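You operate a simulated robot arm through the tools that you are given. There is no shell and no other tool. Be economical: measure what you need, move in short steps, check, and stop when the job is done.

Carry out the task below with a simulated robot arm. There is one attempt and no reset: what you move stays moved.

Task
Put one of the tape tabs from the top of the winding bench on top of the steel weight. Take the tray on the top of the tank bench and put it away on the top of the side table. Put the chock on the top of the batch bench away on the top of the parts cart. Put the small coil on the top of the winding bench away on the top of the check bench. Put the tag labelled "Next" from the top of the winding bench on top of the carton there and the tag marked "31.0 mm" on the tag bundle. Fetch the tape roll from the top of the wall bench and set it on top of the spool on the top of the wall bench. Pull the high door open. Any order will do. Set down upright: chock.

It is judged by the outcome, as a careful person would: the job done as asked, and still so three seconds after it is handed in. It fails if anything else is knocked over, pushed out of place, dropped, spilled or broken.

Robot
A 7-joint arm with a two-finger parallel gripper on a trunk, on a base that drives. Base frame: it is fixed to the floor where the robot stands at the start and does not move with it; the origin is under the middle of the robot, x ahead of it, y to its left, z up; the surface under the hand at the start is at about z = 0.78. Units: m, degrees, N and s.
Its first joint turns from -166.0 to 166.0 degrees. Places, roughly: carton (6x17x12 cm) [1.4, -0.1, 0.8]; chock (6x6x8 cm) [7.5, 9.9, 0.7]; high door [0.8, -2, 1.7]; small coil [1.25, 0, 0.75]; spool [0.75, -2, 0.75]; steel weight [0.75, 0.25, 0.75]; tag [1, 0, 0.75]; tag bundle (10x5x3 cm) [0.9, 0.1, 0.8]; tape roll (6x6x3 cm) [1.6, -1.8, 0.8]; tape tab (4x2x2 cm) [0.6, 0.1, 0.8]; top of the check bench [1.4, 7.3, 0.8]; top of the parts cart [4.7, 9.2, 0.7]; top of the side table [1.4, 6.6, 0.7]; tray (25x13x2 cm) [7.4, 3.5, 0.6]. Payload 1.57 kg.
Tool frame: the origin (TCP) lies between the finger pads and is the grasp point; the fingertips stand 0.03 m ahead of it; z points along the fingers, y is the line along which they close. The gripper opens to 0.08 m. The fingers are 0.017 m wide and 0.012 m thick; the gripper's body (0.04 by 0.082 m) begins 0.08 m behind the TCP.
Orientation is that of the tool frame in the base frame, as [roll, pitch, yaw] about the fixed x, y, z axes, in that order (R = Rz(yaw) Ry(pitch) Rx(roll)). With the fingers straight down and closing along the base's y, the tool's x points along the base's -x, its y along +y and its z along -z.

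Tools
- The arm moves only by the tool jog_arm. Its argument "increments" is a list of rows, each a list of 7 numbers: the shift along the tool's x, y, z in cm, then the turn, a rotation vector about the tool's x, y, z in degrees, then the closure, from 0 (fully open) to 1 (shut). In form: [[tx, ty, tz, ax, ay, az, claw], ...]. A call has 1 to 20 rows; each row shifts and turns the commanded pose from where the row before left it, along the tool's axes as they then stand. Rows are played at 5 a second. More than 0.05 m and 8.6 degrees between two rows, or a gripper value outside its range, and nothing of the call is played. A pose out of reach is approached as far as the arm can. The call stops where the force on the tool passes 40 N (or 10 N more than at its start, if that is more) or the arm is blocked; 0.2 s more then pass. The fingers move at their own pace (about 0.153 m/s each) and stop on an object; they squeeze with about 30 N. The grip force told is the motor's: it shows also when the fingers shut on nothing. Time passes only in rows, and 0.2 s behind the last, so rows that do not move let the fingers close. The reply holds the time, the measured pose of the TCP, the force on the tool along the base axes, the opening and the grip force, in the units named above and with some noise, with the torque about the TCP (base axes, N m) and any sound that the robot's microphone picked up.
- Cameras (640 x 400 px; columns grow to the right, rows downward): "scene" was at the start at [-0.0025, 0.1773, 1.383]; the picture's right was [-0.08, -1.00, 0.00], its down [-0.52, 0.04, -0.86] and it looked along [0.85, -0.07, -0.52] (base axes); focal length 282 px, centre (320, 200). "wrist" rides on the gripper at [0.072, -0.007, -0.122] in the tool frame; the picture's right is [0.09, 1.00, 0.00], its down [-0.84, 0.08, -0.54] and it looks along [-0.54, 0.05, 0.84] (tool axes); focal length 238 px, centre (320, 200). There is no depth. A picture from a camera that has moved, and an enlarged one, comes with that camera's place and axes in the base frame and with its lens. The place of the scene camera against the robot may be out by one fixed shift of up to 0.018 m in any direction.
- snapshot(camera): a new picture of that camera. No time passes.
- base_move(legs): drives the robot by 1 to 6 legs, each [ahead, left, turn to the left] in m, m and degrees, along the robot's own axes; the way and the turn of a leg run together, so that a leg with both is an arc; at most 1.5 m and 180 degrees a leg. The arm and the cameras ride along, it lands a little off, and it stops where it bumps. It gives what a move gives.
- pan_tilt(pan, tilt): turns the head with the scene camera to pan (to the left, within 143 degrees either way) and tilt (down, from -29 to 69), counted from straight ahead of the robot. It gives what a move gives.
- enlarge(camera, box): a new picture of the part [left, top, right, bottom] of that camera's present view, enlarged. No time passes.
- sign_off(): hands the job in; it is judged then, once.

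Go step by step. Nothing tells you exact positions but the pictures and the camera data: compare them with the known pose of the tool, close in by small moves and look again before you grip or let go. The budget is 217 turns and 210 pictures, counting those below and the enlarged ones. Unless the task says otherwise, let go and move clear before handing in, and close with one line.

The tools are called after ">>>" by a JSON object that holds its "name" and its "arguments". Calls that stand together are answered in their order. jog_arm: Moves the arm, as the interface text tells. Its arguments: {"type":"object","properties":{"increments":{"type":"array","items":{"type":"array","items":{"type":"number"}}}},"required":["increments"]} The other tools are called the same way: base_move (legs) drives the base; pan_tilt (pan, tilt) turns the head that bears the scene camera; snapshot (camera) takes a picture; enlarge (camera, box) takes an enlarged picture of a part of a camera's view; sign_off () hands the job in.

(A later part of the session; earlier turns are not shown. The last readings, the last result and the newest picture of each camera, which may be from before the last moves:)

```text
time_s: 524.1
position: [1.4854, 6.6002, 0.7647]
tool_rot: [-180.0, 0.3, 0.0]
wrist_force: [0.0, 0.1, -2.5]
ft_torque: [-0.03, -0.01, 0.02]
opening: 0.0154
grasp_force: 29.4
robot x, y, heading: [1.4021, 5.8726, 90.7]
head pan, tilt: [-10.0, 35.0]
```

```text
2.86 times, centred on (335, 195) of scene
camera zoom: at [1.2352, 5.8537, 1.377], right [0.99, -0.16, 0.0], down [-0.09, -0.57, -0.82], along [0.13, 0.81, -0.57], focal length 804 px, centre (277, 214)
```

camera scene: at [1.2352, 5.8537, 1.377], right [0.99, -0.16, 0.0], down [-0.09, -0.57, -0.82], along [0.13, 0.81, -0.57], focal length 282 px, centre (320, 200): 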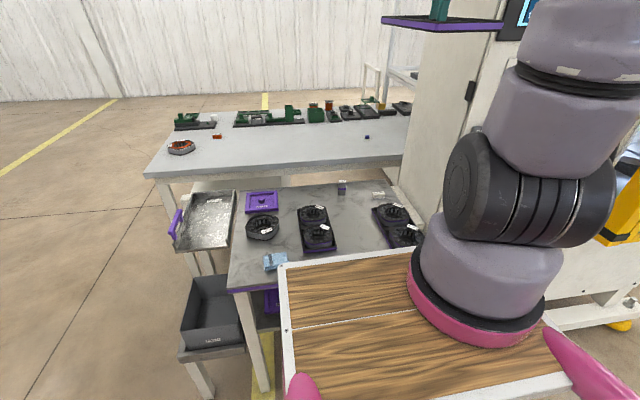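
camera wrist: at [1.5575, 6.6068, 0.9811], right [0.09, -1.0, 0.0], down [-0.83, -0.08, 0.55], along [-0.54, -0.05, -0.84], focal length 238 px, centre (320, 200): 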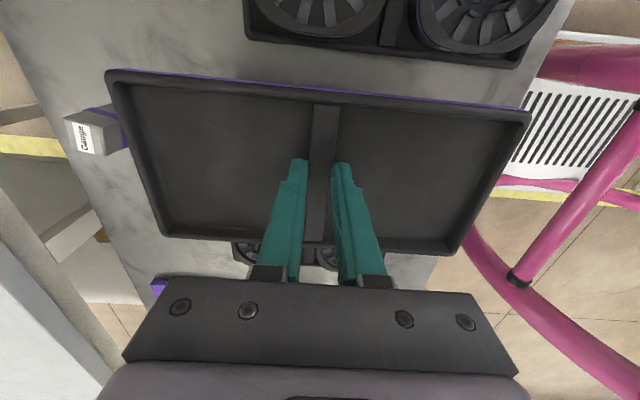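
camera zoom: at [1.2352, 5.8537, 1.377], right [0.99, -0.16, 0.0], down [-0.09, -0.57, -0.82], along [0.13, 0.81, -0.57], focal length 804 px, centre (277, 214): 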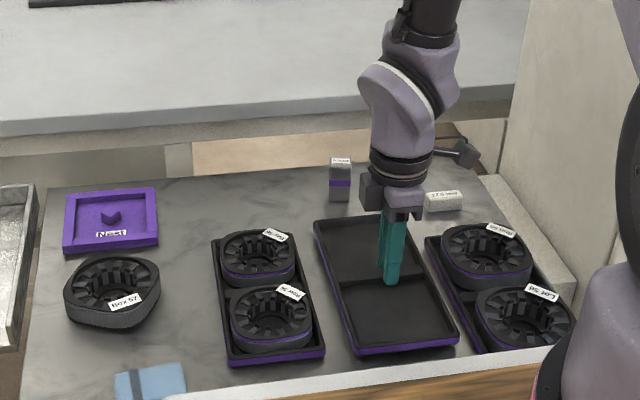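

Nicely between the two neighbours. Lowering the last bit.

>>> {"name": "jog_arm", "arguments": {"increments": [[0, 0, 1, 0, 0, 0, 1], [0, 0, 0.6, 0, 0, 0, 1], [0, 0, 0, 0, 0, 0, 1]]}}

>>> {"name": "jog_arm", "arguments": {"increments": [[0, 0, 0.5, 0, 0, 0, 1], [0, 0, 0, 0, 0, 0, 1]]}}

>>> {"name": "jog_arm", "arguments": {"increments": [[0, 0, 0.4, 0, 0, 0, 1], [0, 0, 0, 0, 0, 0, 1]]}}

>>> {"name": "jog_arm", "arguments": {"increments": [[0, 0, 0.3, 0, 0, 0, 1], [0, 0, 0, 0, 0, 0, 1]]}}

```text
time_s: 524.8
position: [1.4875, 6.6004, 0.7543]
tool_rot: [-179.8, 0.4, -0.1]
wrist_force: [0.8, -8.5, 24.3]
ft_torque: [-0.44, -0.07, 0.04]
opening: 0.0158
grasp_force: 30.1
robot x, y, heading: [1.4024, 5.8728, 90.6]
head pan, tilt: [-10.0, 35.0]
stopped in row 3: the force on the tool passed its limit at 64 N (the readings are from after the stop); the commanded pose is now the measured one
```

```text
time_s: 525.0
position: [1.4862, 6.5998, 0.7537]
tool_rot: [-179.8, 0.2, -0.1]
wrist_force: [-0.7, -8.1, 24.0]
ft_torque: [-0.43, 0.05, 0.13]
opening: 0.0157
grasp_force: 30.2
robot x, y, heading: [1.3986, 5.8766, 90.7]
head pan, tilt: [-10.0, 35.0]
stopped in row 1: the force on the tool passed its limit at 52 N (the readings are from after the stop); the commanded pose is now the measured one
```

```text
time_s: 525.4
position: [1.4854, 6.601, 0.7534]
tool_rot: [-179.8, 0.2, -0.2]
wrist_force: [-0.8, -7.6, 22.7]
ft_torque: [-0.43, 0.02, 0.21]
opening: 0.0153
grasp_force: 30.2
robot x, y, heading: [1.3999, 5.8758, 91.0]
head pan, tilt: [-10.0, 35.0]
stopped in row 1: the force on the tool passed its limit at 50 N (the readings are from after the stop); the commanded pose is now the measured one
```

```text
time_s: 525.7
position: [1.4865, 6.6016, 0.754]
tool_rot: [-179.7, 0.1, -0.2]
wrist_force: [-0.9, -8.1, 22.1]
ft_torque: [-0.5, 0.0, 0.21]
opening: 0.0158
grasp_force: 30.2
robot x, y, heading: [1.4011, 5.8785, 90.8]
head pan, tilt: [-10.0, 35.0]
stopped in row 1: the force on the tool passed its limit at 49 N (the readings are from after the stop); the commanded pose is now the measured one
```

>>> {"name": "jog_arm", "arguments": {"increments": [[0, 0, -0.3, 0, 0, 0, 1], [0, 0, 0, 0, 0, 0, 1]]}}

>>> {"name": "enlarge", "arguments": {"camera": "scene", "box": [285, 165, 405, 255]}}

```text
time_s: 526.3
position: [1.4871, 6.6014, 0.756]
tool_rot: [-179.9, 0.2, -0.3]
wrist_force: [0.4, 0.3, -2.6]
ft_torque: [0.0, -0.03, 0.0]
opening: 0.0155
grasp_force: 29.9
robot x, y, heading: [1.4012, 5.8735, 91.0]
head pan, tilt: [-10.0, 35.0]
```

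```text
4.44 times, centred on (345, 210) of scene
camera zoom: at [1.2352, 5.8535, 1.377], right [0.99, -0.16, 0.0], down [-0.09, -0.57, -0.82], along [0.13, 0.81, -0.57], focal length 1251 px, centre (209, 156)
```

zoom: 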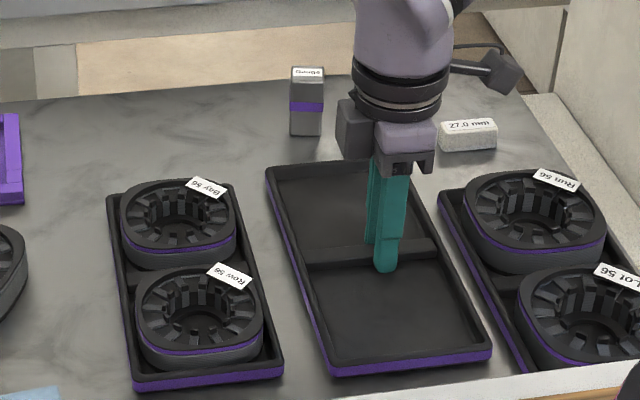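

>>> {"name": "jog_arm", "arguments": {"increments": [[0, 0, 0.15, 0, 0, 0, 1], [0, 0, 0, 0, 0, 0, 0.7], [0, 0, 0, 0, 0, 0, 0.6], [0, 0, -1, 0, 0, 0, 0.6], [0, 0, -3, 0, 0, 0, 0.6], [0, 0, -5, 0, 0, 0, 0.6], [0, 0, -5, 0, 0, 0, 0.4], [0, 0, -5, 0, 0, 0, 0.4], [0, 0, -5, 0, 0, 0, 0.4], [0, 2, -4.5, 0, 0, 0, 0], [0, 4, -2, 0, 0, 0, 0], [0, 4, 0, 0, 0, 0, 0], [0, 0, 0, 0, 0, 0, 0]]}}

>>> {"name": "snapshot", "arguments": {"camera": "scene"}}

```text
time_s: 529.1
position: [1.4864, 6.5002, 1.058]
tool_rot: [-179.8, 0.2, -0.3]
wrist_force: [-0.8, 0.1, 0.3]
ft_torque: [0.03, 0.0, 0.01]
opening: 0.08
grasp_force: 0.1
robot x, y, heading: [1.4023, 5.8771, 90.9]
head pan, tilt: [-10.0, 35.0]
```

```text
30 pictures are left
camera scene: at [1.2352, 5.8535, 1.377], right [0.99, -0.16, 0.0], down [-0.09, -0.57, -0.82], along [0.13, 0.81, -0.57], focal length 282 px, centre (320, 200)
```

scene: 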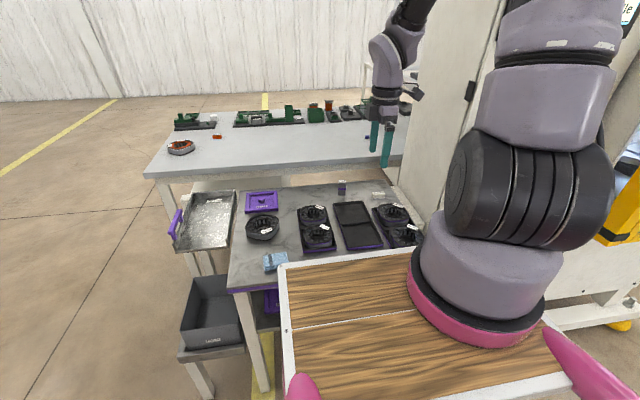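

>>> {"name": "base_move", "arguments": {"legs": [[0, 1.0, 0], [-1.4, 0.35, 0], [-1.4, 0.25, -0.5], [-1.4, 0, 0], [0, 0, 180]]}}

>>> {"name": "base_move", "arguments": {"legs": [[1.4, 0, 0], [1.2, 0, 0]]}}

```text
time_s: 561.5
position: [-0.3165, 1.0543, 1.0575]
tool_rot: [-179.8, 0.2, 174.9]
wrist_force: [-0.4, 0.8, -0.7]
ft_torque: [0.01, 0.01, 0.01]
opening: 0.0803
grasp_force: 0.0
robot x, y, heading: [-0.1782, 1.6679, -93.7]
head pan, tilt: [-10.0, 35.0]
```

```text
time_s: 574.0
position: [-0.5295, -1.5026, 1.0574]
tool_rot: [-179.8, 0.2, 174.3]
wrist_force: [0.4, 0.3, -0.2]
ft_torque: [-0.02, 0.01, 0.01]
opening: 0.0801
grasp_force: 0.1
robot x, y, heading: [-0.3844, -0.8855, -94.9]
head pan, tilt: [-10.0, 35.0]
```

>>> {"name": "base_move", "arguments": {"legs": [[0, 0, 5], [0, 1.45, 0]]}}

>>> {"name": "pan_tilt", "arguments": {"pan": 10, "tilt": 20}}

>>> {"name": "snapshot", "arguments": {"camera": "scene"}}

```text
time_s: 581.6
position: [0.9488, -1.5098, 1.0584]
tool_rot: [-179.9, 0.1, 179.0]
wrist_force: [0.1, 0.2, -0.3]
ft_torque: [0.0, -0.02, -0.02]
opening: 0.08
grasp_force: 0.0
robot x, y, heading: [1.0398, -0.8843, -90.2]
head pan, tilt: [-10.0, 35.0]
```

```text
time_s: 582.4
position: [0.9493, -1.5103, 1.0581]
tool_rot: [-179.8, 0.2, 179.0]
wrist_force: [0.1, 0.5, 0.5]
ft_torque: [-0.01, 0.0, 0.02]
opening: 0.0799
grasp_force: 0.0
robot x, y, heading: [1.0427, -0.8861, -89.9]
head pan, tilt: [10.0, 20.0]
```

```text
29 pictures are left
camera scene: at [1.2552, -0.882, 1.4008], right [-0.98, -0.17, 0.0], down [-0.06, 0.34, -0.94], along [0.16, -0.93, -0.34], focal length 282 px, centre (320, 200)
```

scene: 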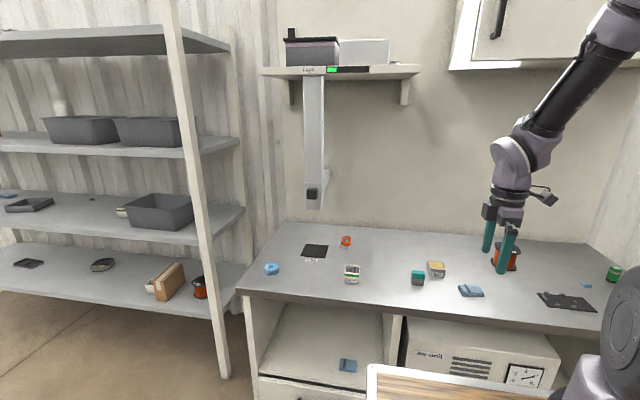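

>>> {"name": "base_move", "arguments": {"legs": [[0.18, 0.32, 0]]}}

>>> {"name": "jog_arm", "arguments": {"increments": [[-4, 0, 0, 0, 0, 0, 0], [-4, 0, 0, 0, 0, 0, 0], [-4, 0, 0, 0, 0, 0, 0], [-4, 0, 0, 0, 0, 0, 0], [-4, 0, 0, 0, 0, 0, 0], [-4, 0, 2, 0, 0, 0, 0], [0, 0, 4, 0, 0, 0, 0], [0, 0, 4, 0, 0, 0, 0], [0, 0, 0, 0, 0, 0, 0]]}}

>>> {"name": "snapshot", "arguments": {"camera": "wrist"}}

```text
time_s: 584.7
position: [1.2671, -1.6885, 1.0584]
tool_rot: [-179.8, 0.1, 179.2]
wrist_force: [-0.5, 0.5, -0.4]
ft_torque: [0.03, 0.01, 0.0]
opening: 0.0802
grasp_force: 0.1
robot x, y, heading: [1.3588, -1.061, -89.7]
head pan, tilt: [10.0, 20.0]
```

```text
time_s: 586.7
position: [1.5063, -1.6934, 0.9567]
tool_rot: [-179.7, 0.2, 179.2]
wrist_force: [-0.2, 1.0, -0.4]
ft_torque: [0.01, -0.02, 0.02]
opening: 0.0801
grasp_force: 0.0
robot x, y, heading: [1.3595, -1.0599, -90.0]
head pan, tilt: [10.0, 20.0]
```

```text
28 pictures are left
camera wrist: at [1.4341, -1.698, 1.0785], right [-0.08, 1.0, 0.0], down [0.84, 0.07, 0.54], along [0.54, 0.04, -0.84], focal length 238 px, centre (320, 200)
```

wrist: 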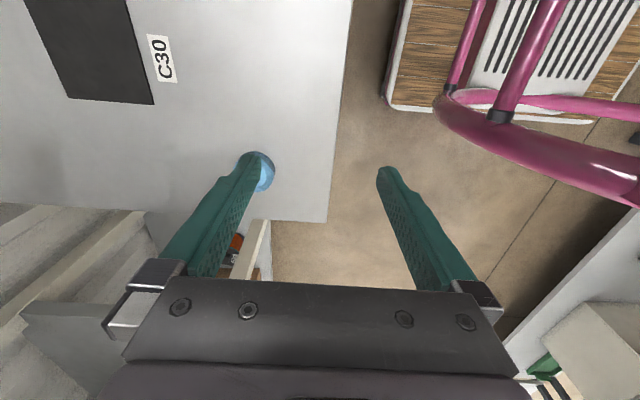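

>>> {"name": "jog_arm", "arguments": {"increments": [[-3.8, -3, 0, 0, 0, 0, 0], [-3.8, -3, 0, 0, 0, 0, 0], [0, -2, 3, 0, 0, 0, 0], [0, 0, 2, 0, 0, 0, 0], [0, 0, 0, 0, 0, 0, 0]]}}

>>> {"name": "snapshot", "arguments": {"camera": "wrist"}}

```text
time_s: 587.9
position: [1.5812, -1.7758, 0.9092]
tool_rot: [-179.6, 0.3, 179.2]
wrist_force: [0.2, -0.6, -0.1]
ft_torque: [0.06, -0.04, -0.01]
opening: 0.0801
grasp_force: 0.0
robot x, y, heading: [1.3591, -1.0622, -90.0]
head pan, tilt: [10.0, 20.0]
```

```text
27 pictures are left
camera wrist: at [1.5087, -1.7796, 1.03], right [-0.08, 1.0, 0.0], down [0.84, 0.07, 0.54], along [0.54, 0.04, -0.84], focal length 238 px, centre (320, 200)
```

wrist: 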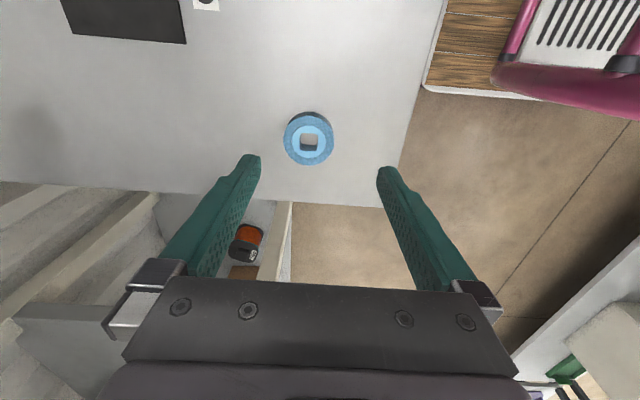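

>>> {"name": "jog_arm", "arguments": {"increments": [[-0.6, -0.9, 3, 0, 0, 0, 0], [0, 0, 3, 0, 0, 0, 0], [0, 0, 1, 0, 0, 0, 0], [0, 0, 0, 0, 0, 0, 0]]}}

>>> {"name": "snapshot", "arguments": {"camera": "wrist"}}

```text
time_s: 588.9
position: [1.5873, -1.7834, 0.8371]
tool_rot: [-179.6, 0.1, 179.1]
wrist_force: [-0.1, 0.0, 0.7]
ft_torque: [0.0, -0.02, 0.01]
opening: 0.0797
grasp_force: 0.0
robot x, y, heading: [1.3568, -1.0626, -90.1]
head pan, tilt: [10.0, 20.0]
```

```text
26 pictures are left
camera wrist: at [1.5151, -1.7878, 0.9589], right [-0.08, 1.0, 0.0], down [0.84, 0.07, 0.54], along [0.54, 0.04, -0.84], focal length 238 px, centre (320, 200)
```

wrist: 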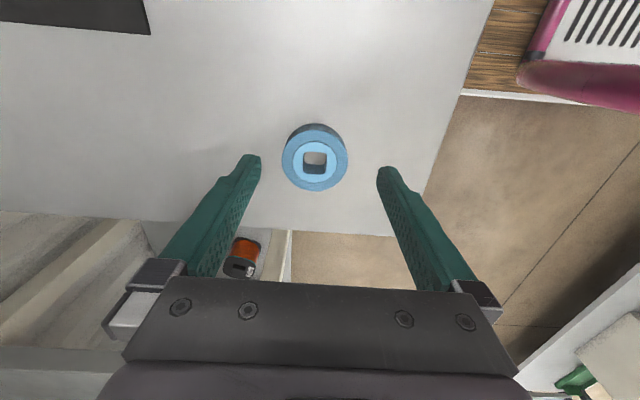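

>>> {"name": "jog_arm", "arguments": {"increments": [[-0.1, -0.2, 1, 0, 0, 0, 0], [0, 0, 0.7, 0, 0, 0, 0], [0, 0, 0, 0, 0, 0, 0]]}}

>>> {"name": "jog_arm", "arguments": {"increments": [[0, 0, 0.4, 0, 0, 0, 0], [0, 0, 0, 0, 0, 0, 0]]}}

>>> {"name": "jog_arm", "arguments": {"increments": [[0, 0, 0, 0, 0, 0, 0.5], [0, 0, 0, 0, 0, 0, 1], [0, 0, 0, 0, 0, 0, 1], [0, 0, -3, 0, 0, 0, 1], [0, 0, 0, 0, 0, 0, 1]]}}

>>> {"name": "snapshot", "arguments": {"camera": "wrist"}}

```text
time_s: 589.7
position: [1.5887, -1.7854, 0.8217]
tool_rot: [-179.6, 0.1, 179.1]
wrist_force: [0.6, -0.3, -0.2]
ft_torque: [-0.02, -0.01, -0.01]
opening: 0.08
grasp_force: 0.1
robot x, y, heading: [1.3597, -1.0666, -89.7]
head pan, tilt: [10.0, 20.0]
```

```text
time_s: 590.3
position: [1.589, -1.7851, 0.8177]
tool_rot: [-179.9, 0.2, 179.0]
wrist_force: [-0.2, 0.6, 0.6]
ft_torque: [0.01, 0.02, 0.0]
opening: 0.0801
grasp_force: 0.0
robot x, y, heading: [1.3608, -1.063, -90.1]
head pan, tilt: [10.0, 20.0]
```

```text
time_s: 591.5
position: [1.5892, -1.7858, 0.8477]
tool_rot: [-179.7, 0.2, 179.2]
wrist_force: [0.1, 0.1, 0.3]
ft_torque: [0.0, -0.02, 0.0]
opening: 0.0
grasp_force: 20.8
robot x, y, heading: [1.3598, -1.0625, -89.9]
head pan, tilt: [10.0, 20.0]
```

```text
25 pictures are left
camera wrist: at [1.5178, -1.7908, 0.9695], right [-0.08, 1.0, 0.0], down [0.84, 0.07, 0.54], along [0.54, 0.04, -0.84], focal length 238 px, centre (320, 200)
```

wrist: 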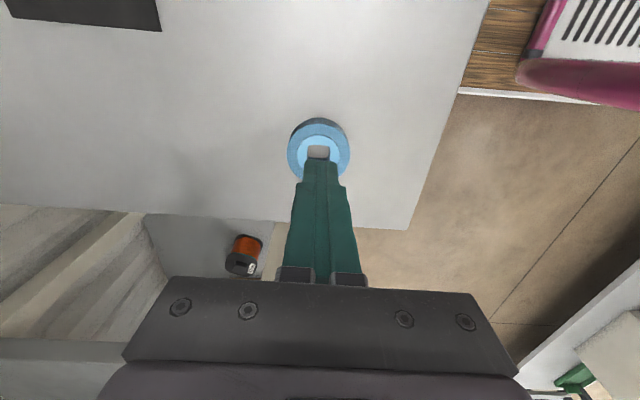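

>>> {"name": "jog_arm", "arguments": {"increments": [[-1.1, 0, 0, 0, 0, 0, 0.3], [0, 0, 0, 0, 0, 0, 0], [0, 0, 2.5, 0, 0, 0, 0], [0, 0, 2.0, 0, 0, 0, 0], [0, 0, 0, 0, 0, 0, 0]]}}

>>> {"name": "snapshot", "arguments": {"camera": "wrist"}}

```text
time_s: 592.7
position: [1.6009, -1.7853, 0.8031]
tool_rot: [-179.8, 0.3, 179.1]
wrist_force: [0.5, -0.1, -1.1]
ft_torque: [0.02, 0.01, -0.03]
opening: 0.0802
grasp_force: 0.0
robot x, y, heading: [1.3572, -1.0658, -89.9]
head pan, tilt: [10.0, 20.0]
```

```text
24 pictures are left
camera wrist: at [1.5283, -1.7904, 0.9237], right [-0.08, 1.0, 0.0], down [0.84, 0.07, 0.54], along [0.54, 0.04, -0.84], focal length 238 px, centre (320, 200)
```

wrist: 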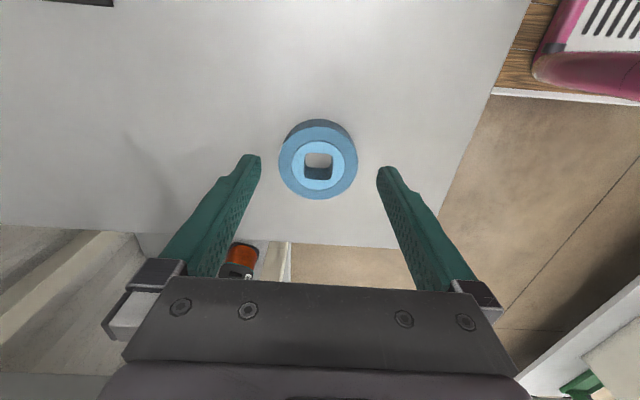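

>>> {"name": "jog_arm", "arguments": {"increments": [[-0.3, 0, 1.5, 0, 0, 0, 0], [0, 0, 1.3, 0, 0, 0, 0], [0, 0, 0, 0, 0, 0, 0]]}}

>>> {"name": "jog_arm", "arguments": {"increments": [[0, 0, 0.3, 0, 0, 0, 0], [0, 0, 0, 0, 0, 0, 0.5], [0, 0, 0, 0, 0, 0, 1], [0, 0, 0, 0, 0, 0, 1]]}}

```text
time_s: 593.5
position: [1.6035, -1.7872, 0.7764]
tool_rot: [-179.7, 0.2, 179.1]
wrist_force: [-0.5, -0.3, 0.4]
ft_torque: [0.05, 0.02, 0.01]
opening: 0.0803
grasp_force: 0.0
robot x, y, heading: [1.3561, -1.0641, -89.7]
head pan, tilt: [10.0, 20.0]
```

```text
time_s: 594.5
position: [1.6033, -1.7859, 0.7733]
tool_rot: [-179.8, 0.2, 179.1]
wrist_force: [0.0, -0.5, 0.5]
ft_torque: [-0.02, 0.01, 0.0]
opening: 0.0588
grasp_force: 29.9
robot x, y, heading: [1.3594, -1.0664, -89.7]
head pan, tilt: [10.0, 20.0]
```

>>> {"name": "jog_arm", "arguments": {"increments": [[0, 0, -2, 0, 0, 0, 1], [0, 0, -4.5, 0, 0, 0, 1], [0, 0, -4.5, 0, 0, 0, 1], [0, 0, -4.5, 0, 0, 0, 1], [0, 0, -4.5, 0, 0, 0, 1], [0, 0, -4, 0, 0, 0, 1], [0, 0, 0, 0, 0, 0, 1]]}}

>>> {"name": "base_move", "arguments": {"legs": [[0, -0.5, 0]]}}

>>> {"name": "pan_tilt", "arguments": {"pan": -10, "tilt": 30}}

>>> {"name": "snapshot", "arguments": {"camera": "scene"}}

```text
time_s: 596.1
position: [1.6024, -1.784, 1.0129]
tool_rot: [-179.8, 0.2, 179.1]
wrist_force: [-0.5, 0.1, -0.7]
ft_torque: [0.02, 0.01, -0.02]
opening: 0.0584
grasp_force: 29.5
robot x, y, heading: [1.3579, -1.0636, -89.8]
head pan, tilt: [10.0, 20.0]
```

```text
time_s: 599.0
position: [1.1075, -1.7853, 1.0115]
tool_rot: [-179.9, 0.3, 179.3]
wrist_force: [0.1, -0.6, -0.6]
ft_torque: [0.03, 0.04, 0.01]
opening: 0.0582
grasp_force: 30.1
robot x, y, heading: [0.8636, -1.066, -89.8]
head pan, tilt: [10.0, 20.0]
```

```text
time_s: 599.9
position: [1.108, -1.7853, 1.0119]
tool_rot: [-179.8, 0.2, 179.4]
wrist_force: [0.2, 0.5, -0.3]
ft_torque: [-0.01, 0.0, -0.01]
opening: 0.0586
grasp_force: 29.9
robot x, y, heading: [0.8592, -1.0652, -89.5]
head pan, tilt: [-10.0, 30.0]
```

```text
23 pictures are left
camera scene: at [1.0443, -1.059, 1.3848], right [-0.99, 0.17, 0.0], down [0.08, 0.49, -0.87], along [-0.15, -0.85, -0.5], focal length 282 px, centre (320, 200)
```

scene: 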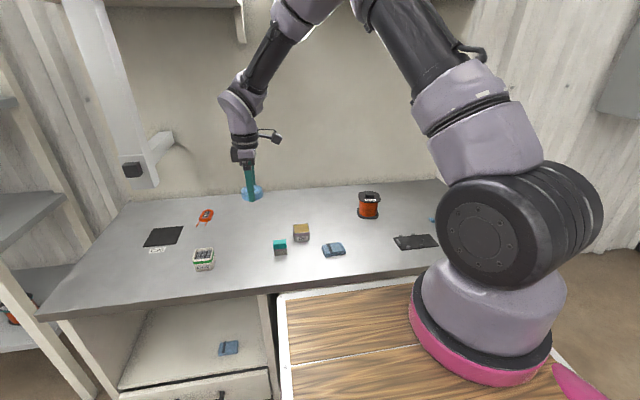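

>>> {"name": "jog_arm", "arguments": {"increments": [[4.4, -0.9, 0, 0, 0, 0, 1], [4.4, -0.9, 0, 0, 0, 0, 1], [4.4, -0.9, 0, 0, 0, 0, 1], [4.4, -0.9, 0, 0, 0, 0, 1], [4.4, -0.9, 0, 0, 0, 0, 1], [4.4, -0.9, 0, 0, 0, 0, 1], [4.4, -0.9, 0, 0, 0, 0, 1], [4.4, -0.9, 0, 0, 0, 0, 1], [4.4, -0.9, 0, 0, 0, 0, 1], [4.4, -0.9, 0, 0, 0, 0, 1], [0, 0, 0, 0, 0, 0, 1]]}}

>>> {"name": "snapshot", "arguments": {"camera": "wrist"}}

>>> {"name": "enlarge", "arguments": {"camera": "scene", "box": [320, 150, 440, 240]}}

```text
time_s: 602.3
position: [0.6644, -1.8709, 1.0094]
tool_rot: [-179.8, 0.2, 179.3]
wrist_force: [-0.9, -0.6, -1.0]
ft_torque: [0.03, -0.01, 0.01]
opening: 0.0583
grasp_force: 30.2
robot x, y, heading: [0.8604, -1.0653, -89.9]
head pan, tilt: [-10.0, 30.0]
```

```text
22 pictures are left
camera wrist: at [0.5934, -1.8753, 1.1313], right [-0.08, 1.0, 0.0], down [0.84, 0.07, 0.54], along [0.54, 0.04, -0.84], focal length 238 px, centre (320, 200)
```

wrist: 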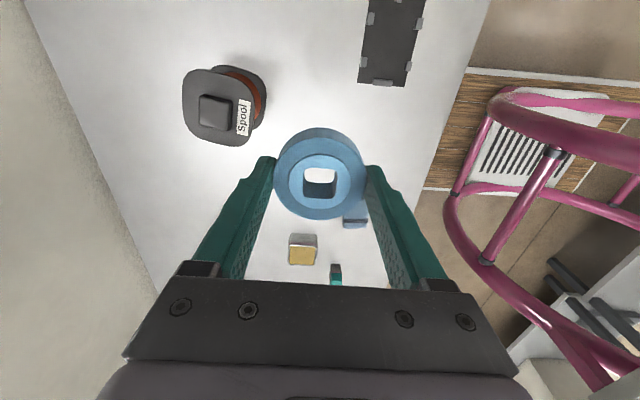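

```text
4.44 times, centred on (380, 195) of scene
camera zoom: at [1.0442, -1.059, 1.3848], right [-0.99, 0.17, 0.0], down [0.08, 0.49, -0.87], along [-0.15, -0.85, -0.5], focal length 1251 px, centre (53, 222)
```

zoom: 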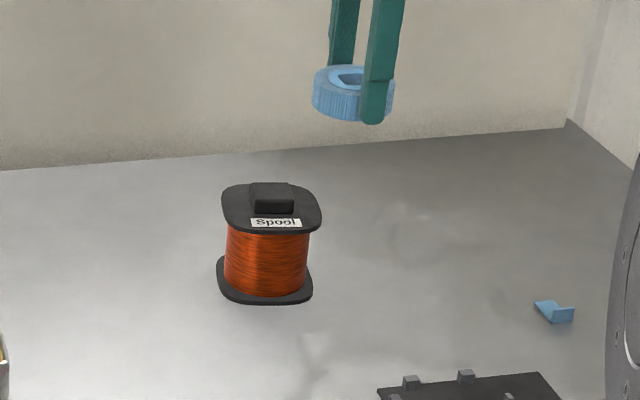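

>>> {"name": "enlarge", "arguments": {"camera": "wrist", "box": [160, 40, 320, 170]}}

```text
3.08 times, centred on (240, 105) of wrist
camera zoom: at [0.5934, -1.8753, 1.1313], right [-0.08, 1.0, 0.0], down [0.84, 0.07, 0.54], along [0.54, 0.04, -0.84], focal length 733 px, centre (566, 492)
```

zoom: 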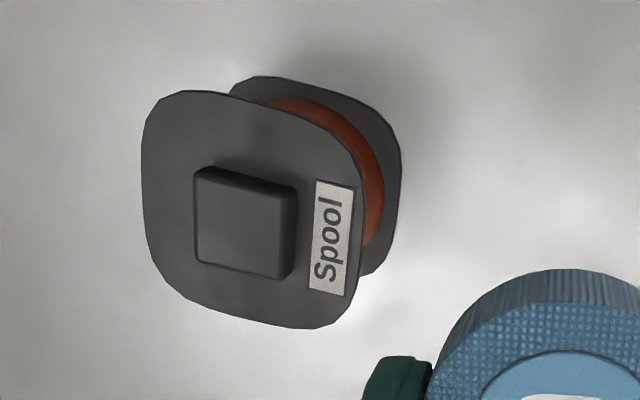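

>>> {"name": "jog_arm", "arguments": {"increments": [[-0.3, -4.4, 0, 0, 0, 0, 1], [-0.3, -4.4, 0, 0, 0, 0, 1], [-0.3, -4.4, 0, 0, 0, 0, 1], [0, 0, 4, 0, 0, 0, 1], [0, 0, 4, 0, 0, 0, 1], [0, 0, 1.5, 0, 0, 0, 1], [0, 0, 0, 0, 0, 0, 1]]}}

>>> {"name": "enlarge", "arguments": {"camera": "scene", "box": [320, 150, 420, 230]}}

>>> {"name": "enlarge", "arguments": {"camera": "wrist", "box": [220, 80, 420, 240]}}

```text
time_s: 603.9
position: [0.6748, -2.0032, 0.9156]
tool_rot: [-179.9, 0.2, 179.3]
wrist_force: [0.3, -0.3, -0.5]
ft_torque: [0.0, 0.0, -0.05]
opening: 0.0583
grasp_force: 30.1
robot x, y, heading: [0.862, -1.0679, -89.6]
head pan, tilt: [-10.0, 30.0]
```

```text
5.00 times, centred on (370, 190) of scene
camera zoom: at [1.0442, -1.0589, 1.3848], right [-0.99, 0.17, 0.0], down [0.08, 0.49, -0.87], along [-0.15, -0.85, -0.5], focal length 1408 px, centre (70, 250)
```

zoom: 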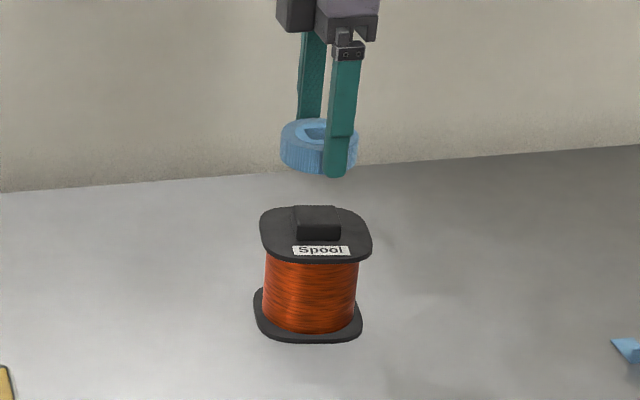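

```text
2.50 times, centred on (320, 160) of wrist
camera zoom: at [0.6023, -2.0085, 1.0375], right [-0.08, 1.0, 0.0], down [0.84, 0.07, 0.54], along [0.54, 0.04, -0.84], focal length 596 px, centre (320, 300)
```

zoom: 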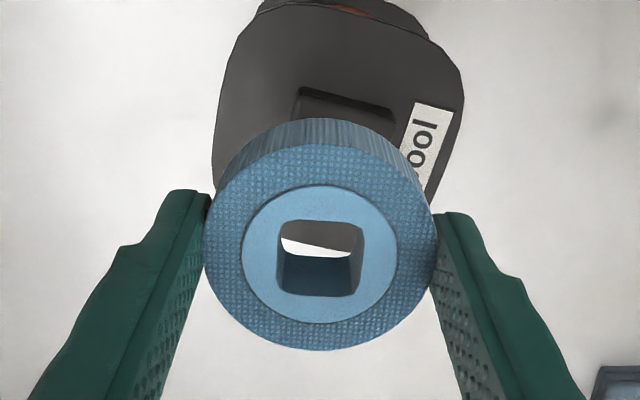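

>>> {"name": "jog_arm", "arguments": {"increments": [[0, 0.4, 2.5, 0, 0, 0, 1], [0, 0, 1, 0, 0, 0, 1], [0, 0, 0, 0, 0, 0, 1]]}}

>>> {"name": "jog_arm", "arguments": {"increments": [[0, 0, 0.4, 0, 0, 0, 1], [0, 0, 0, 0, 0, 0, 1]]}}

>>> {"name": "jog_arm", "arguments": {"increments": [[0, 0, 0.3, 0, 0, 0, 1], [0, 0, 0, 0, 0, 0, 1]]}}

>>> {"name": "jog_arm", "arguments": {"increments": [[0, 0, 0.3, 0, 0, 0, 1], [0, 0, 0, 0, 0, 0, 1]]}}

```text
time_s: 604.7
position: [0.6743, -1.9998, 0.8818]
tool_rot: [-179.8, 0.3, 179.3]
wrist_force: [0.8, 0.6, -1.2]
ft_torque: [0.01, -0.03, -0.05]
opening: 0.0585
grasp_force: 30.3
robot x, y, heading: [0.8642, -1.0634, -90.0]
head pan, tilt: [-10.0, 30.0]
```

```text
time_s: 605.3
position: [0.6747, -1.9993, 0.877]
tool_rot: [-179.7, 0.2, 179.3]
wrist_force: [0.2, 0.5, -1.2]
ft_torque: [-0.01, 0.01, -0.01]
opening: 0.0584
grasp_force: 30.1
robot x, y, heading: [0.8607, -1.0645, -89.7]
head pan, tilt: [-10.0, 30.0]
```

```text
time_s: 605.9
position: [0.675, -1.9991, 0.875]
tool_rot: [-179.7, 0.1, 179.3]
wrist_force: [0.1, 0.8, -0.5]
ft_torque: [0.01, 0.01, 0.0]
opening: 0.0584
grasp_force: 30.1
robot x, y, heading: [0.8611, -1.0639, -89.7]
head pan, tilt: [-10.0, 30.0]
```

```text
time_s: 606.5
position: [0.6756, -1.9998, 0.8701]
tool_rot: [-179.8, 0.2, 179.2]
wrist_force: [0.3, 0.6, -0.5]
ft_torque: [-0.04, -0.01, 0.01]
opening: 0.0586
grasp_force: 30.1
robot x, y, heading: [0.8632, -1.0665, -89.6]
head pan, tilt: [-10.0, 30.0]
```

>>> {"name": "jog_arm", "arguments": {"increments": [[0, 0, 0.3, 0, 0, 0, 1], [0, 0, 0, 0, 0, 0, 1]]}}

>>> {"name": "jog_arm", "arguments": {"increments": [[0, 0, 0.3, 0, 0, 0, 1], [0, 0, 0, 0, 0, 0, 1]]}}

>>> {"name": "enlarge", "arguments": {"camera": "scene", "box": [330, 165, 410, 225]}}

```text
time_s: 607.1
position: [0.6751, -1.9979, 0.868]
tool_rot: [-179.7, 0.3, 179.4]
wrist_force: [1.0, 1.3, 6.9]
ft_torque: [0.14, -0.03, -0.03]
opening: 0.0584
grasp_force: 29.8
robot x, y, heading: [0.8632, -1.0637, -89.7]
head pan, tilt: [-10.0, 30.0]
```

```text
time_s: 607.7
position: [0.6746, -1.9984, 0.8669]
tool_rot: [-179.5, 0.2, 179.3]
wrist_force: [0.9, -2.4, 28.6]
ft_torque: [0.27, -0.01, -0.05]
opening: 0.0588
grasp_force: 30.6
robot x, y, heading: [0.8605, -1.0671, -89.5]
head pan, tilt: [-10.0, 30.0]
```

```text
6.67 times, centred on (370, 195) of scene
camera zoom: at [1.0444, -1.0579, 1.3847], right [-0.99, 0.17, 0.0], down [0.08, 0.49, -0.87], along [-0.15, -0.85, -0.5], focal length 1877 px, centre (-13, 233)
```

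zoom: 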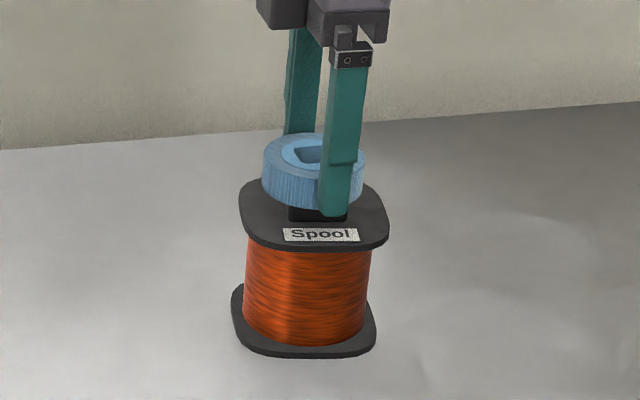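

>>> {"name": "jog_arm", "arguments": {"increments": [[0, 0, -0.7, 0, 0, 0, 1], [0, 0.35, 0, 0, 0, 0, 1], [0, 0, 0.45, 0, 0, 0, 1], [0, 0, 0, 0, 0, 0, 1]]}}

>>> {"name": "jog_arm", "arguments": {"increments": [[0, 0, 0.15, 0, 0, 0, 1], [0, 0, 0, 0, 0, 0, 1]]}}

```text
time_s: 608.7
position: [0.6768, -1.9953, 0.8674]
tool_rot: [-179.8, 0.3, 179.3]
wrist_force: [-0.3, 1.9, 1.5]
ft_torque: [0.04, 0.02, 0.01]
opening: 0.0584
grasp_force: 29.9
robot x, y, heading: [0.862, -1.0634, -89.6]
head pan, tilt: [-10.0, 30.0]
```

```text
time_s: 609.3
position: [0.6763, -1.9942, 0.8665]
tool_rot: [-179.7, 0.2, 179.3]
wrist_force: [1.6, 3.4, 11.2]
ft_torque: [0.24, -0.07, -0.03]
opening: 0.0586
grasp_force: 30.4
robot x, y, heading: [0.8621, -1.0643, -89.6]
head pan, tilt: [-10.0, 30.0]
```

>>> {"name": "jog_arm", "arguments": {"increments": [[0, 0, -0.05, 0, 0, 0, 0.2], [0, 0, 0, 0, 0, 0, 0], [0, 0, 0, 0, 0, 0, 0], [0, 0, -2, 0, 0, 0, 0], [0, 0, -4, 0, 0, 0, 0], [0, 0, -4, 0, 0, 0, 0], [0, 0, -4, 0, 0, 0, 0], [0, 0, 0, 0, 0, 0, 0]]}}

>>> {"name": "enlarge", "arguments": {"camera": "scene", "box": [330, 165, 410, 225]}}

>>> {"name": "pan_tilt", "arguments": {"pan": -15, "tilt": -12}}

>>> {"name": "snapshot", "arguments": {"camera": "scene"}}

```text
time_s: 611.1
position: [0.6761, -1.9944, 1.0073]
tool_rot: [-179.8, 0.3, 179.3]
wrist_force: [-0.5, -0.5, -0.2]
ft_torque: [-0.02, 0.0, 0.03]
opening: 0.0801
grasp_force: 0.0
robot x, y, heading: [0.8634, -1.0684, -89.8]
head pan, tilt: [-10.0, 30.0]
```

```text
6.67 times, centred on (370, 195) of scene
camera zoom: at [1.0441, -1.0591, 1.3848], right [-0.99, 0.17, 0.0], down [0.08, 0.49, -0.87], along [-0.15, -0.85, -0.5], focal length 1877 px, centre (-13, 233)
```

zoom: 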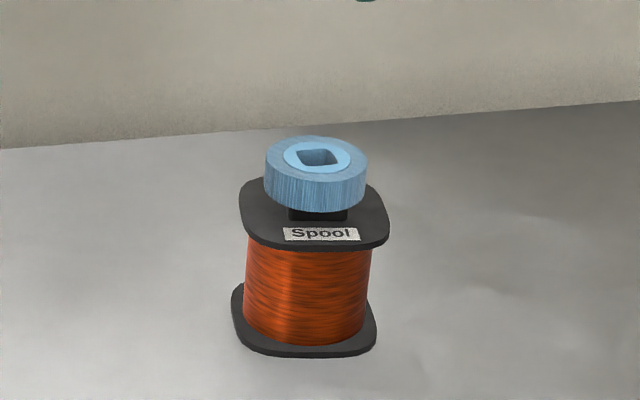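

```text
time_s: 612.2
position: [0.6766, -1.9939, 1.0077]
tool_rot: [-179.8, 0.2, 179.3]
wrist_force: [0.3, -0.5, 0.3]
ft_torque: [-0.04, 0.02, 0.03]
opening: 0.0802
grasp_force: 0.1
robot x, y, heading: [0.8623, -1.0648, -89.8]
head pan, tilt: [-15.0, -12.0]
```

```text
15 pictures are left
camera scene: at [1.0384, -1.05, 1.4512], right [-0.97, 0.25, 0.0], down [-0.05, -0.2, -0.98], along [-0.25, -0.95, 0.21], focal length 282 px, centre (320, 200)
```

scene: 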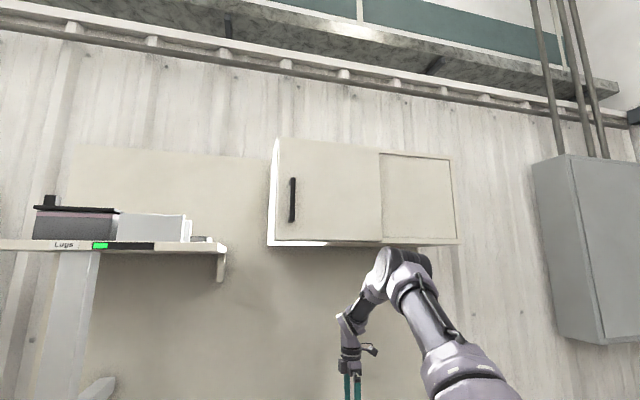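

>>> {"name": "base_move", "arguments": {"legs": [[-0.165, -0.11, 0]]}}

>>> {"name": "jog_arm", "arguments": {"increments": [[-2, 1.6, -3.9, 0, 0, 0, 0], [-2, 1.6, -3.9, 0, 0, 0, 0], [-2, 1.6, -3.9, 0, 0, 0, 0], [-2, 1.6, -3.9, 0, 0, 0, 0], [-2, 1.6, -3.9, 0, 0, 0, 0], [-2, 1.6, -3.9, 0, 0, 0, 0], [-2, 1.6, -3.9, 0, 0, 0, 0], [0, 0, 0, 0, 0, 8.2, 0], [0, 0, 0, 0, 0, 8.2, 0], [0, 0, 0, 0, 0, 8.2, 0], [0, 0, 0, 0, 0, 8.2, 0], [0, 0, 0, 0, 0, 8.2, 0], [0, 0, 0, 0, 0, 8.2, 0], [0, 0, 0, 0, 0, 8.2, 0], [0, 0, 0, 0, 0, 8.2, 0], [0, 0, 0, 0, 0, 8.2, 0], [0, 0, 0, 0, 0, 8.2, 0], [0, 0, 0, 0, 0, 7.5, 0], [0, 0, 0, 0, 0, 0, 0]]}}

```text
time_s: 613.8
position: [0.5672, -1.8307, 1.0087]
tool_rot: [-179.8, 0.2, 179.3]
wrist_force: [0.1, 0.9, 0.7]
ft_torque: [0.01, 0.0, 0.0]
opening: 0.0799
grasp_force: 0.1
robot x, y, heading: [0.7538, -0.9033, -89.7]
head pan, tilt: [-15.0, -12.0]
```

```text
time_s: 617.8
position: [0.7068, -1.7198, 1.2823]
tool_rot: [179.7, 0.1, 89.7]
wrist_force: [-0.1, -0.3, 0.1]
ft_torque: [0.02, -0.02, 0.01]
opening: 0.0802
grasp_force: 0.1
robot x, y, heading: [0.7531, -0.9024, -89.4]
head pan, tilt: [-15.0, -12.0]
```

>>> {"name": "jog_arm", "arguments": {"increments": [[0, 0, 0, 0, -8.2, 0, 0], [0, 0, 0, 0, -8.2, 0, 0], [0, 0, 0, 0, -8.2, 0, 0], [0, 0, 0, 0, -8.2, 0, 0], [0, 0, 0, 0, -8.2, 0, 0], [0, 0, 0, 0, -8.2, 0, 0], [0, 0, 0, 0, -8.2, 0, 0], [0, 0, 0, 0, -8.2, 0, 0], [0, 0, 0, 0, -8.2, 0, 0], [0, 0, 0, 0, -8.2, 0, 0], [0, 0, 0, 0, -8, 0, 0], [0, 0, 0, 0, 0, 0, 0]]}}

>>> {"name": "jog_arm", "arguments": {"increments": [[-4, 2.1, 0, 0, 0, 0, 0], [-4, 2.1, 0, 0, 0, 0, 0], [-4, 2.1, 0, 0, 0, 0, 0], [-4, 2.1, 0, 0, 0, 0, 0], [-4, 2.1, 0, 0, 0, 0, 0], [-4, 2.1, 0, 0, 0, 0, 0], [-4, 2.1, 0, 0, 0, 0, 0], [-4, 2.1, 0, 0, 0, 0, 0], [-4, 2.1, 0, 0, 0, 0, 0], [0, 0, 0, 0, 0, 0, 0]]}}

>>> {"name": "snapshot", "arguments": {"camera": "wrist"}}

```text
time_s: 620.4
position: [0.7083, -1.7197, 1.2808]
tool_rot: [34.2, 89.6, -56.0]
wrist_force: [0.3, 0.5, 0.8]
ft_torque: [0.02, -0.01, 0.0]
opening: 0.08
grasp_force: 0.0
robot x, y, heading: [0.7558, -0.9048, -89.8]
head pan, tilt: [-15.0, -12.0]
```

```text
time_s: 622.5
position: [0.8929, -1.7192, 1.6421]
tool_rot: [45.1, 89.7, -45.2]
wrist_force: [1.4, -1.1, 0.2]
ft_torque: [-0.01, 0.04, -0.02]
opening: 0.0801
grasp_force: 0.2
robot x, y, heading: [0.7511, -0.9035, -89.5]
head pan, tilt: [-15.0, -12.0]
```

```text
14 pictures are left
camera wrist: at [0.8866, -1.5976, 1.5697], right [1.0, 0.0, -0.09], down [0.08, 0.55, 0.83], along [0.05, -0.84, 0.54], focal length 238 px, centre (320, 200)
```

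wrist: 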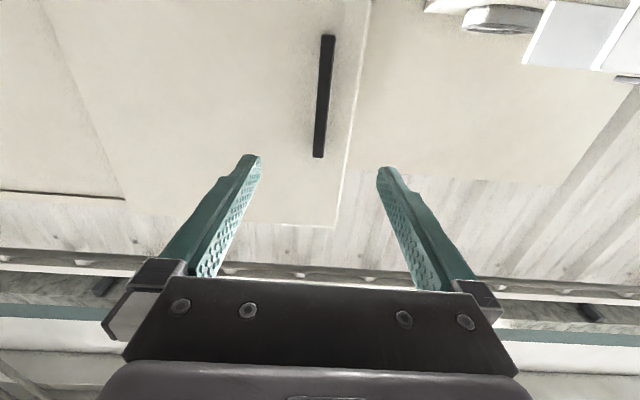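

>>> {"name": "jog_arm", "arguments": {"increments": [[0.8, 0.2, 4, 0, 0, 0, 0.2], [0, 0, 4, 0, 0, 0, 0.2], [0, 0, 3, 0, 0, 0, 0.2], [0, 0, 1, 0, 0, 0, 0.2], [0, 0, 1, 0, 0, 0, 0.2], [0, 0, 0, 0, 0, 0, 0.2]]}}

>>> {"name": "snapshot", "arguments": {"camera": "wrist"}}

```text
time_s: 624.0
position: [0.8958, -1.8506, 1.6351]
tool_rot: [40.3, 89.7, -50.0]
wrist_force: [-0.2, -0.3, -0.3]
ft_torque: [-0.01, 0.02, -0.02]
opening: 0.0641
grasp_force: 0.0
robot x, y, heading: [0.7552, -0.9004, -89.8]
head pan, tilt: [-15.0, -12.0]
```

```text
13 pictures are left
camera wrist: at [0.8901, -1.7272, 1.5623], right [1.0, 0.0, -0.09], down [0.08, 0.55, 0.83], along [0.05, -0.84, 0.54], focal length 238 px, centre (320, 200)
```

wrist: 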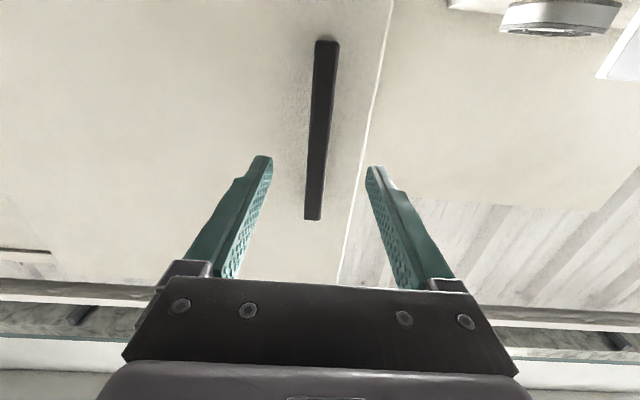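

>>> {"name": "jog_arm", "arguments": {"increments": [[0.5, -0.1, 2, 0, 0, 0, 0.2], [0, 0, 1.5, 0, 0, 0, 0.2], [0, 0, 0.8, 0, 0, 0, 0.2], [0, 0, 0, 0, 0, 0, 0.2]]}}

>>> {"name": "jog_arm", "arguments": {"increments": [[0, 0, 0, 0, 0, 0, 0.6], [0, 0, 0, 0, 0, 0, 1], [0, 0, 0, 0, 0, 0, 1]]}}

>>> {"name": "snapshot", "arguments": {"camera": "wrist"}}

```text
time_s: 625.0
position: [0.8959, -1.8913, 1.63]
tool_rot: [44.0, 89.7, -46.1]
wrist_force: [0.3, -0.7, 0.7]
ft_torque: [-0.01, 0.01, -0.02]
opening: 0.0639
grasp_force: 0.1
robot x, y, heading: [0.7523, -0.9014, -89.6]
head pan, tilt: [-15.0, -12.0]
```

```text
time_s: 625.8
position: [0.8941, -1.8923, 1.6302]
tool_rot: [35.0, 89.7, -55.1]
wrist_force: [-4.9, 0.2, -1.4]
ft_torque: [0.0, 0.5, 0.21]
opening: 0.0156
grasp_force: 31.2
robot x, y, heading: [0.7557, -0.9023, -89.8]
head pan, tilt: [-15.0, -12.0]
```

```text
12 pictures are left
camera wrist: at [0.8882, -1.7696, 1.5576], right [1.0, 0.0, -0.09], down [0.08, 0.55, 0.83], along [0.04, -0.84, 0.54], focal length 238 px, centre (320, 200)
```

wrist: 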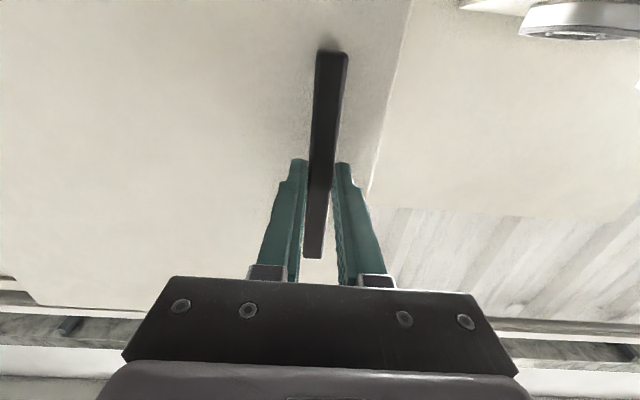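

>>> {"name": "jog_arm", "arguments": {"increments": [[0, -0.31, -1.67, -3, 0, 0, 1], [0, -0.31, -1.67, -3, 0, 0, 1], [0, -0.31, -1.67, -3, 0, 0, 1], [0, -0.31, -1.67, -3, 0, 0, 1], [0, -0.31, -1.67, -3, 0, 0, 1], [0, 0, 0, 0, 0, 0, 1]]}}

>>> {"name": "snapshot", "arguments": {"camera": "wrist"}}

```text
time_s: 626.3
position: [0.8874, -1.8749, 1.6254]
tool_rot: [6.1, 89.9, -80.4]
wrist_force: [-0.2, -17.3, -0.4]
ft_torque: [0.02, 0.33, -0.26]
opening: 0.016
grasp_force: 31.5
robot x, y, heading: [0.7521, -0.902, -89.8]
head pan, tilt: [-15.0, -12.0]
stopped in row 2: the force on the tool passed its limit at 147 N (the readings are from after the stop); the commanded pose is now the measured one
```

```text
11 pictures are left
camera wrist: at [0.8725, -1.7533, 1.5543], right [0.99, 0.06, -0.09], down [0.04, 0.55, 0.84], along [0.1, -0.83, 0.54], focal length 238 px, centre (320, 200)
```

wrist: 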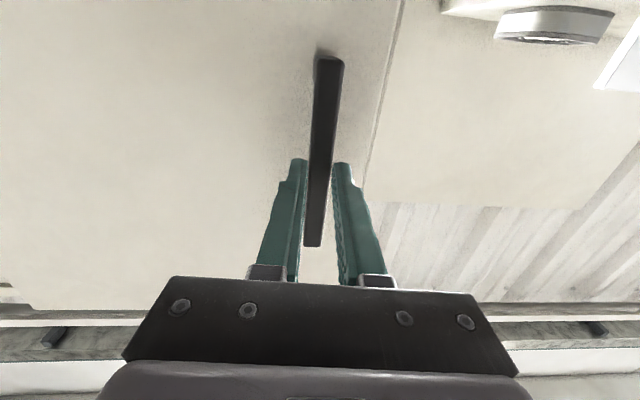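

>>> {"name": "jog_arm", "arguments": {"increments": [[0, 0, 0, 0, 0, 0, 1], [0, -0.1, -0.56, -1, 0, 0, 1], [0, -0.1, -0.56, -1, 0, 0, 1], [0, -0.1, -0.56, -1, 0, 0, 1], [0, -0.1, -0.56, -1, 0, 0, 1], [0, 0, 0, 0, 0, 0, 1]]}}

```text
time_s: 627.7
position: [0.8848, -1.8499, 1.6279]
tool_rot: [27.3, 89.7, -55.0]
wrist_force: [0.1, 0.3, 0.1]
ft_torque: [-0.02, -0.02, 0.03]
opening: 0.0
grasp_force: 21.5
robot x, y, heading: [0.753, -0.8992, -89.9]
head pan, tilt: [-15.0, -12.0]
```

>>> {"name": "snapshot", "arguments": {"camera": "wrist"}}

```text
10 pictures are left
camera wrist: at [0.8601, -1.73, 1.5561], right [0.99, 0.13, -0.09], down [0.0, 0.55, 0.83], along [0.16, -0.82, 0.54], focal length 238 px, centre (320, 200)
```

wrist: 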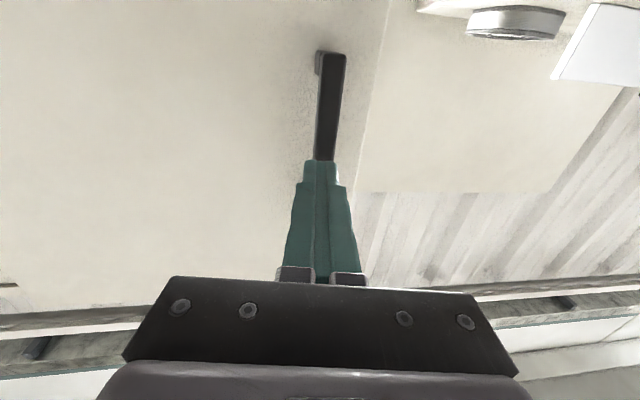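

>>> {"name": "jog_arm", "arguments": {"increments": [[0, 0, 0, 0, 0, 0, 0.2], [0, 0.9, 0, 7.7, 0, 0, 0.2], [0, 0, 2.5, 0, 0, 0, 0.2], [0, 0, 1.8, 0, 0, 0, 0.2], [0, 0, 0.7, 0, 0, 0, 0.2], [0, 0, 0, 0, 0, 0, 0.2]]}}

>>> {"name": "jog_arm", "arguments": {"increments": [[0, 0, 0.5, 0, 0, 0, 0.2], [0, 0, 0.5, 0, 0, 0, 0.2], [0, 0, 0.5, 0, 0, 0, 0.2], [0, 0, 0, 0, 0, 0, 0.2]]}}

```text
time_s: 629.1
position: [0.8901, -1.8982, 1.6291]
tool_rot: [32.7, 89.7, -57.3]
wrist_force: [0.4, 0.3, 0.7]
ft_torque: [0.02, 0.01, 0.04]
opening: 0.064
grasp_force: 0.1
robot x, y, heading: [0.7533, -0.9043, -89.9]
head pan, tilt: [-15.0, -12.0]
```

```text
time_s: 630.1
position: [0.8922, -1.9122, 1.6302]
tool_rot: [44.1, 89.7, -46.0]
wrist_force: [-1.2, 21.3, -8.7]
ft_torque: [0.39, -0.37, -0.76]
opening: 0.0649
grasp_force: 0.3
robot x, y, heading: [0.7539, -0.9016, -89.6]
head pan, tilt: [-15.0, -12.0]
```

>>> {"name": "jog_arm", "arguments": {"increments": [[0, 0, -0.3, 0, 0, 0, 0.5], [0, 0, 0, 0, 0, 0, 1], [0, 0, 0, 0, 0, 0, 1], [0, 0, 0, 0, 0, 0, 1]]}}

>>> {"name": "jog_arm", "arguments": {"increments": [[0, -0.03, -0.2, -0.36, 0, 0, 1], [0, -0.03, -0.2, -0.36, 0, 0, 1], [0, -0.03, -0.2, -0.36, 0, 0, 1], [0, -0.03, -0.2, -0.36, 0, 0, 1], [0, -0.03, -0.2, -0.36, 0, 0, 1], [0, 0, 0, 0, 0, 0, 1]]}}

```text
time_s: 631.1
position: [0.8912, -1.9125, 1.6283]
tool_rot: [26.6, 89.9, -63.7]
wrist_force: [-1.8, -2.6, 0.0]
ft_torque: [0.07, 0.52, -0.02]
opening: 0.0159
grasp_force: 31.5
robot x, y, heading: [0.7513, -0.9032, -89.7]
head pan, tilt: [-15.0, -12.0]
```

```text
time_s: 632.5
position: [0.8893, -1.9022, 1.6259]
tool_rot: [51.9, 89.9, -36.4]
wrist_force: [-1.9, -24.2, -3.3]
ft_torque: [-0.09, 0.61, -0.53]
opening: 0.0162
grasp_force: 31.4
robot x, y, heading: [0.7556, -0.9032, -89.8]
head pan, tilt: [-15.0, -12.0]
```

>>> {"name": "jog_arm", "arguments": {"increments": [[0, -0.04, -0.25, -0.45, 0, 0, 1], [0, -0.04, -0.25, -0.45, 0, 0, 1], [0, -0.04, -0.25, -0.45, 0, 0, 1], [0, -0.04, -0.25, -0.45, 0, 0, 1], [0, -0.04, -0.25, -0.45, 0, 0, 1], [0, -0.04, -0.25, -0.45, 0, 0, 1], [0, -0.04, -0.25, -0.45, 0, 0, 1], [0, -0.04, -0.25, -0.45, 0, 0, 1], [0, 0, 0, 0, 0, 0, 1]]}}

>>> {"name": "snapshot", "arguments": {"camera": "wrist"}}

```text
time_s: 634.5
position: [0.8853, -1.8834, 1.6281]
tool_rot: [39.5, 89.7, -45.2]
wrist_force: [0.2, -22.5, -0.3]
ft_torque: [0.24, 0.29, -0.42]
opening: 0.017
grasp_force: 32.1
robot x, y, heading: [0.7522, -0.9027, -89.7]
head pan, tilt: [-15.0, -12.0]
```

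```text
9 pictures are left
camera wrist: at [0.8678, -1.7622, 1.5556], right [0.99, 0.09, -0.09], down [0.02, 0.55, 0.84], along [0.13, -0.83, 0.54], focal length 238 px, centre (320, 200)
```

wrist: 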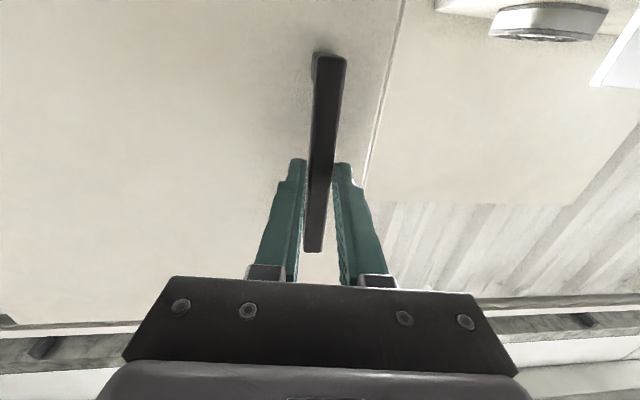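

>>> {"name": "jog_arm", "arguments": {"increments": [[0, 0, 0, 0, 0, 0, 0.2], [0, 0, 0, 0, 0, 0, 0], [0, 0, -5, 0, 0, 0, 0], [0, 0, -5, 0, 0, 0, 0], [0, 0, -5, 0, 0, 0, 0], [0, 0, -5, 0, 0, 0, 0], [0, 0, -4, 0, 0, 0, 0], [0, -4, 0, 0, 0, 0, 0], [0, -4, 0, 0, 0, 0, 0], [0, -4, 0, 0, 0, 0, 0], [0, 0, 0, 0, 0, 0, 0]]}}

>>> {"name": "base_move", "arguments": {"legs": [[0, 0.32, 0], [0.2, 0, 0]]}}

>>> {"name": "jog_arm", "arguments": {"increments": [[0, 0, 0, 8, 0, 0, 0], [0, 0, 0, 8, 0, 0, 0], [0, 0, 0, 8, 0, 0, 0], [0, 0, 0, 8, 0, 0, 0], [0, 0, 0, 8, 0, 0, 0], [0, 0, 0, 8, 0, 0, 0], [0, 0, 0, 8, 0, 0, 0], [0, 0, 0, 8, 0, 0, 0], [0, 0, 0, 8, 0, 0, 0], [0, 0, 0, 8, 0, 0, 0], [0, 0, 0, 8, 0, 0, 0], [0, 0, 0, 8, 0, 0, 0], [0, 0, 0, 0, 0, 0, 0]]}}

```text
time_s: 636.9
position: [0.7446, -1.6527, 1.6274]
tool_rot: [35.0, 89.7, -49.6]
wrist_force: [-0.5, -0.2, -1.1]
ft_torque: [-0.03, -0.02, 0.0]
opening: 0.0798
grasp_force: 0.0
robot x, y, heading: [0.7541, -0.9031, -89.8]
head pan, tilt: [-15.0, -12.0]
```

```text
time_s: 640.2
position: [1.0639, -1.8528, 1.6279]
tool_rot: [28.3, 89.8, -56.3]
wrist_force: [-0.2, 0.6, 0.6]
ft_torque: [0.02, 0.0, 0.01]
opening: 0.0799
grasp_force: 0.0
robot x, y, heading: [1.0728, -1.1019, -89.7]
head pan, tilt: [-15.0, -12.0]
```

```text
time_s: 643.0
position: [1.0655, -1.8519, 1.629]
tool_rot: [125.3, 89.7, -55.4]
wrist_force: [-0.3, 0.2, -0.3]
ft_torque: [0.0, 0.0, 0.0]
opening: 0.0801
grasp_force: 0.1
robot x, y, heading: [1.0733, -1.1007, -89.9]
head pan, tilt: [-15.0, -12.0]
```

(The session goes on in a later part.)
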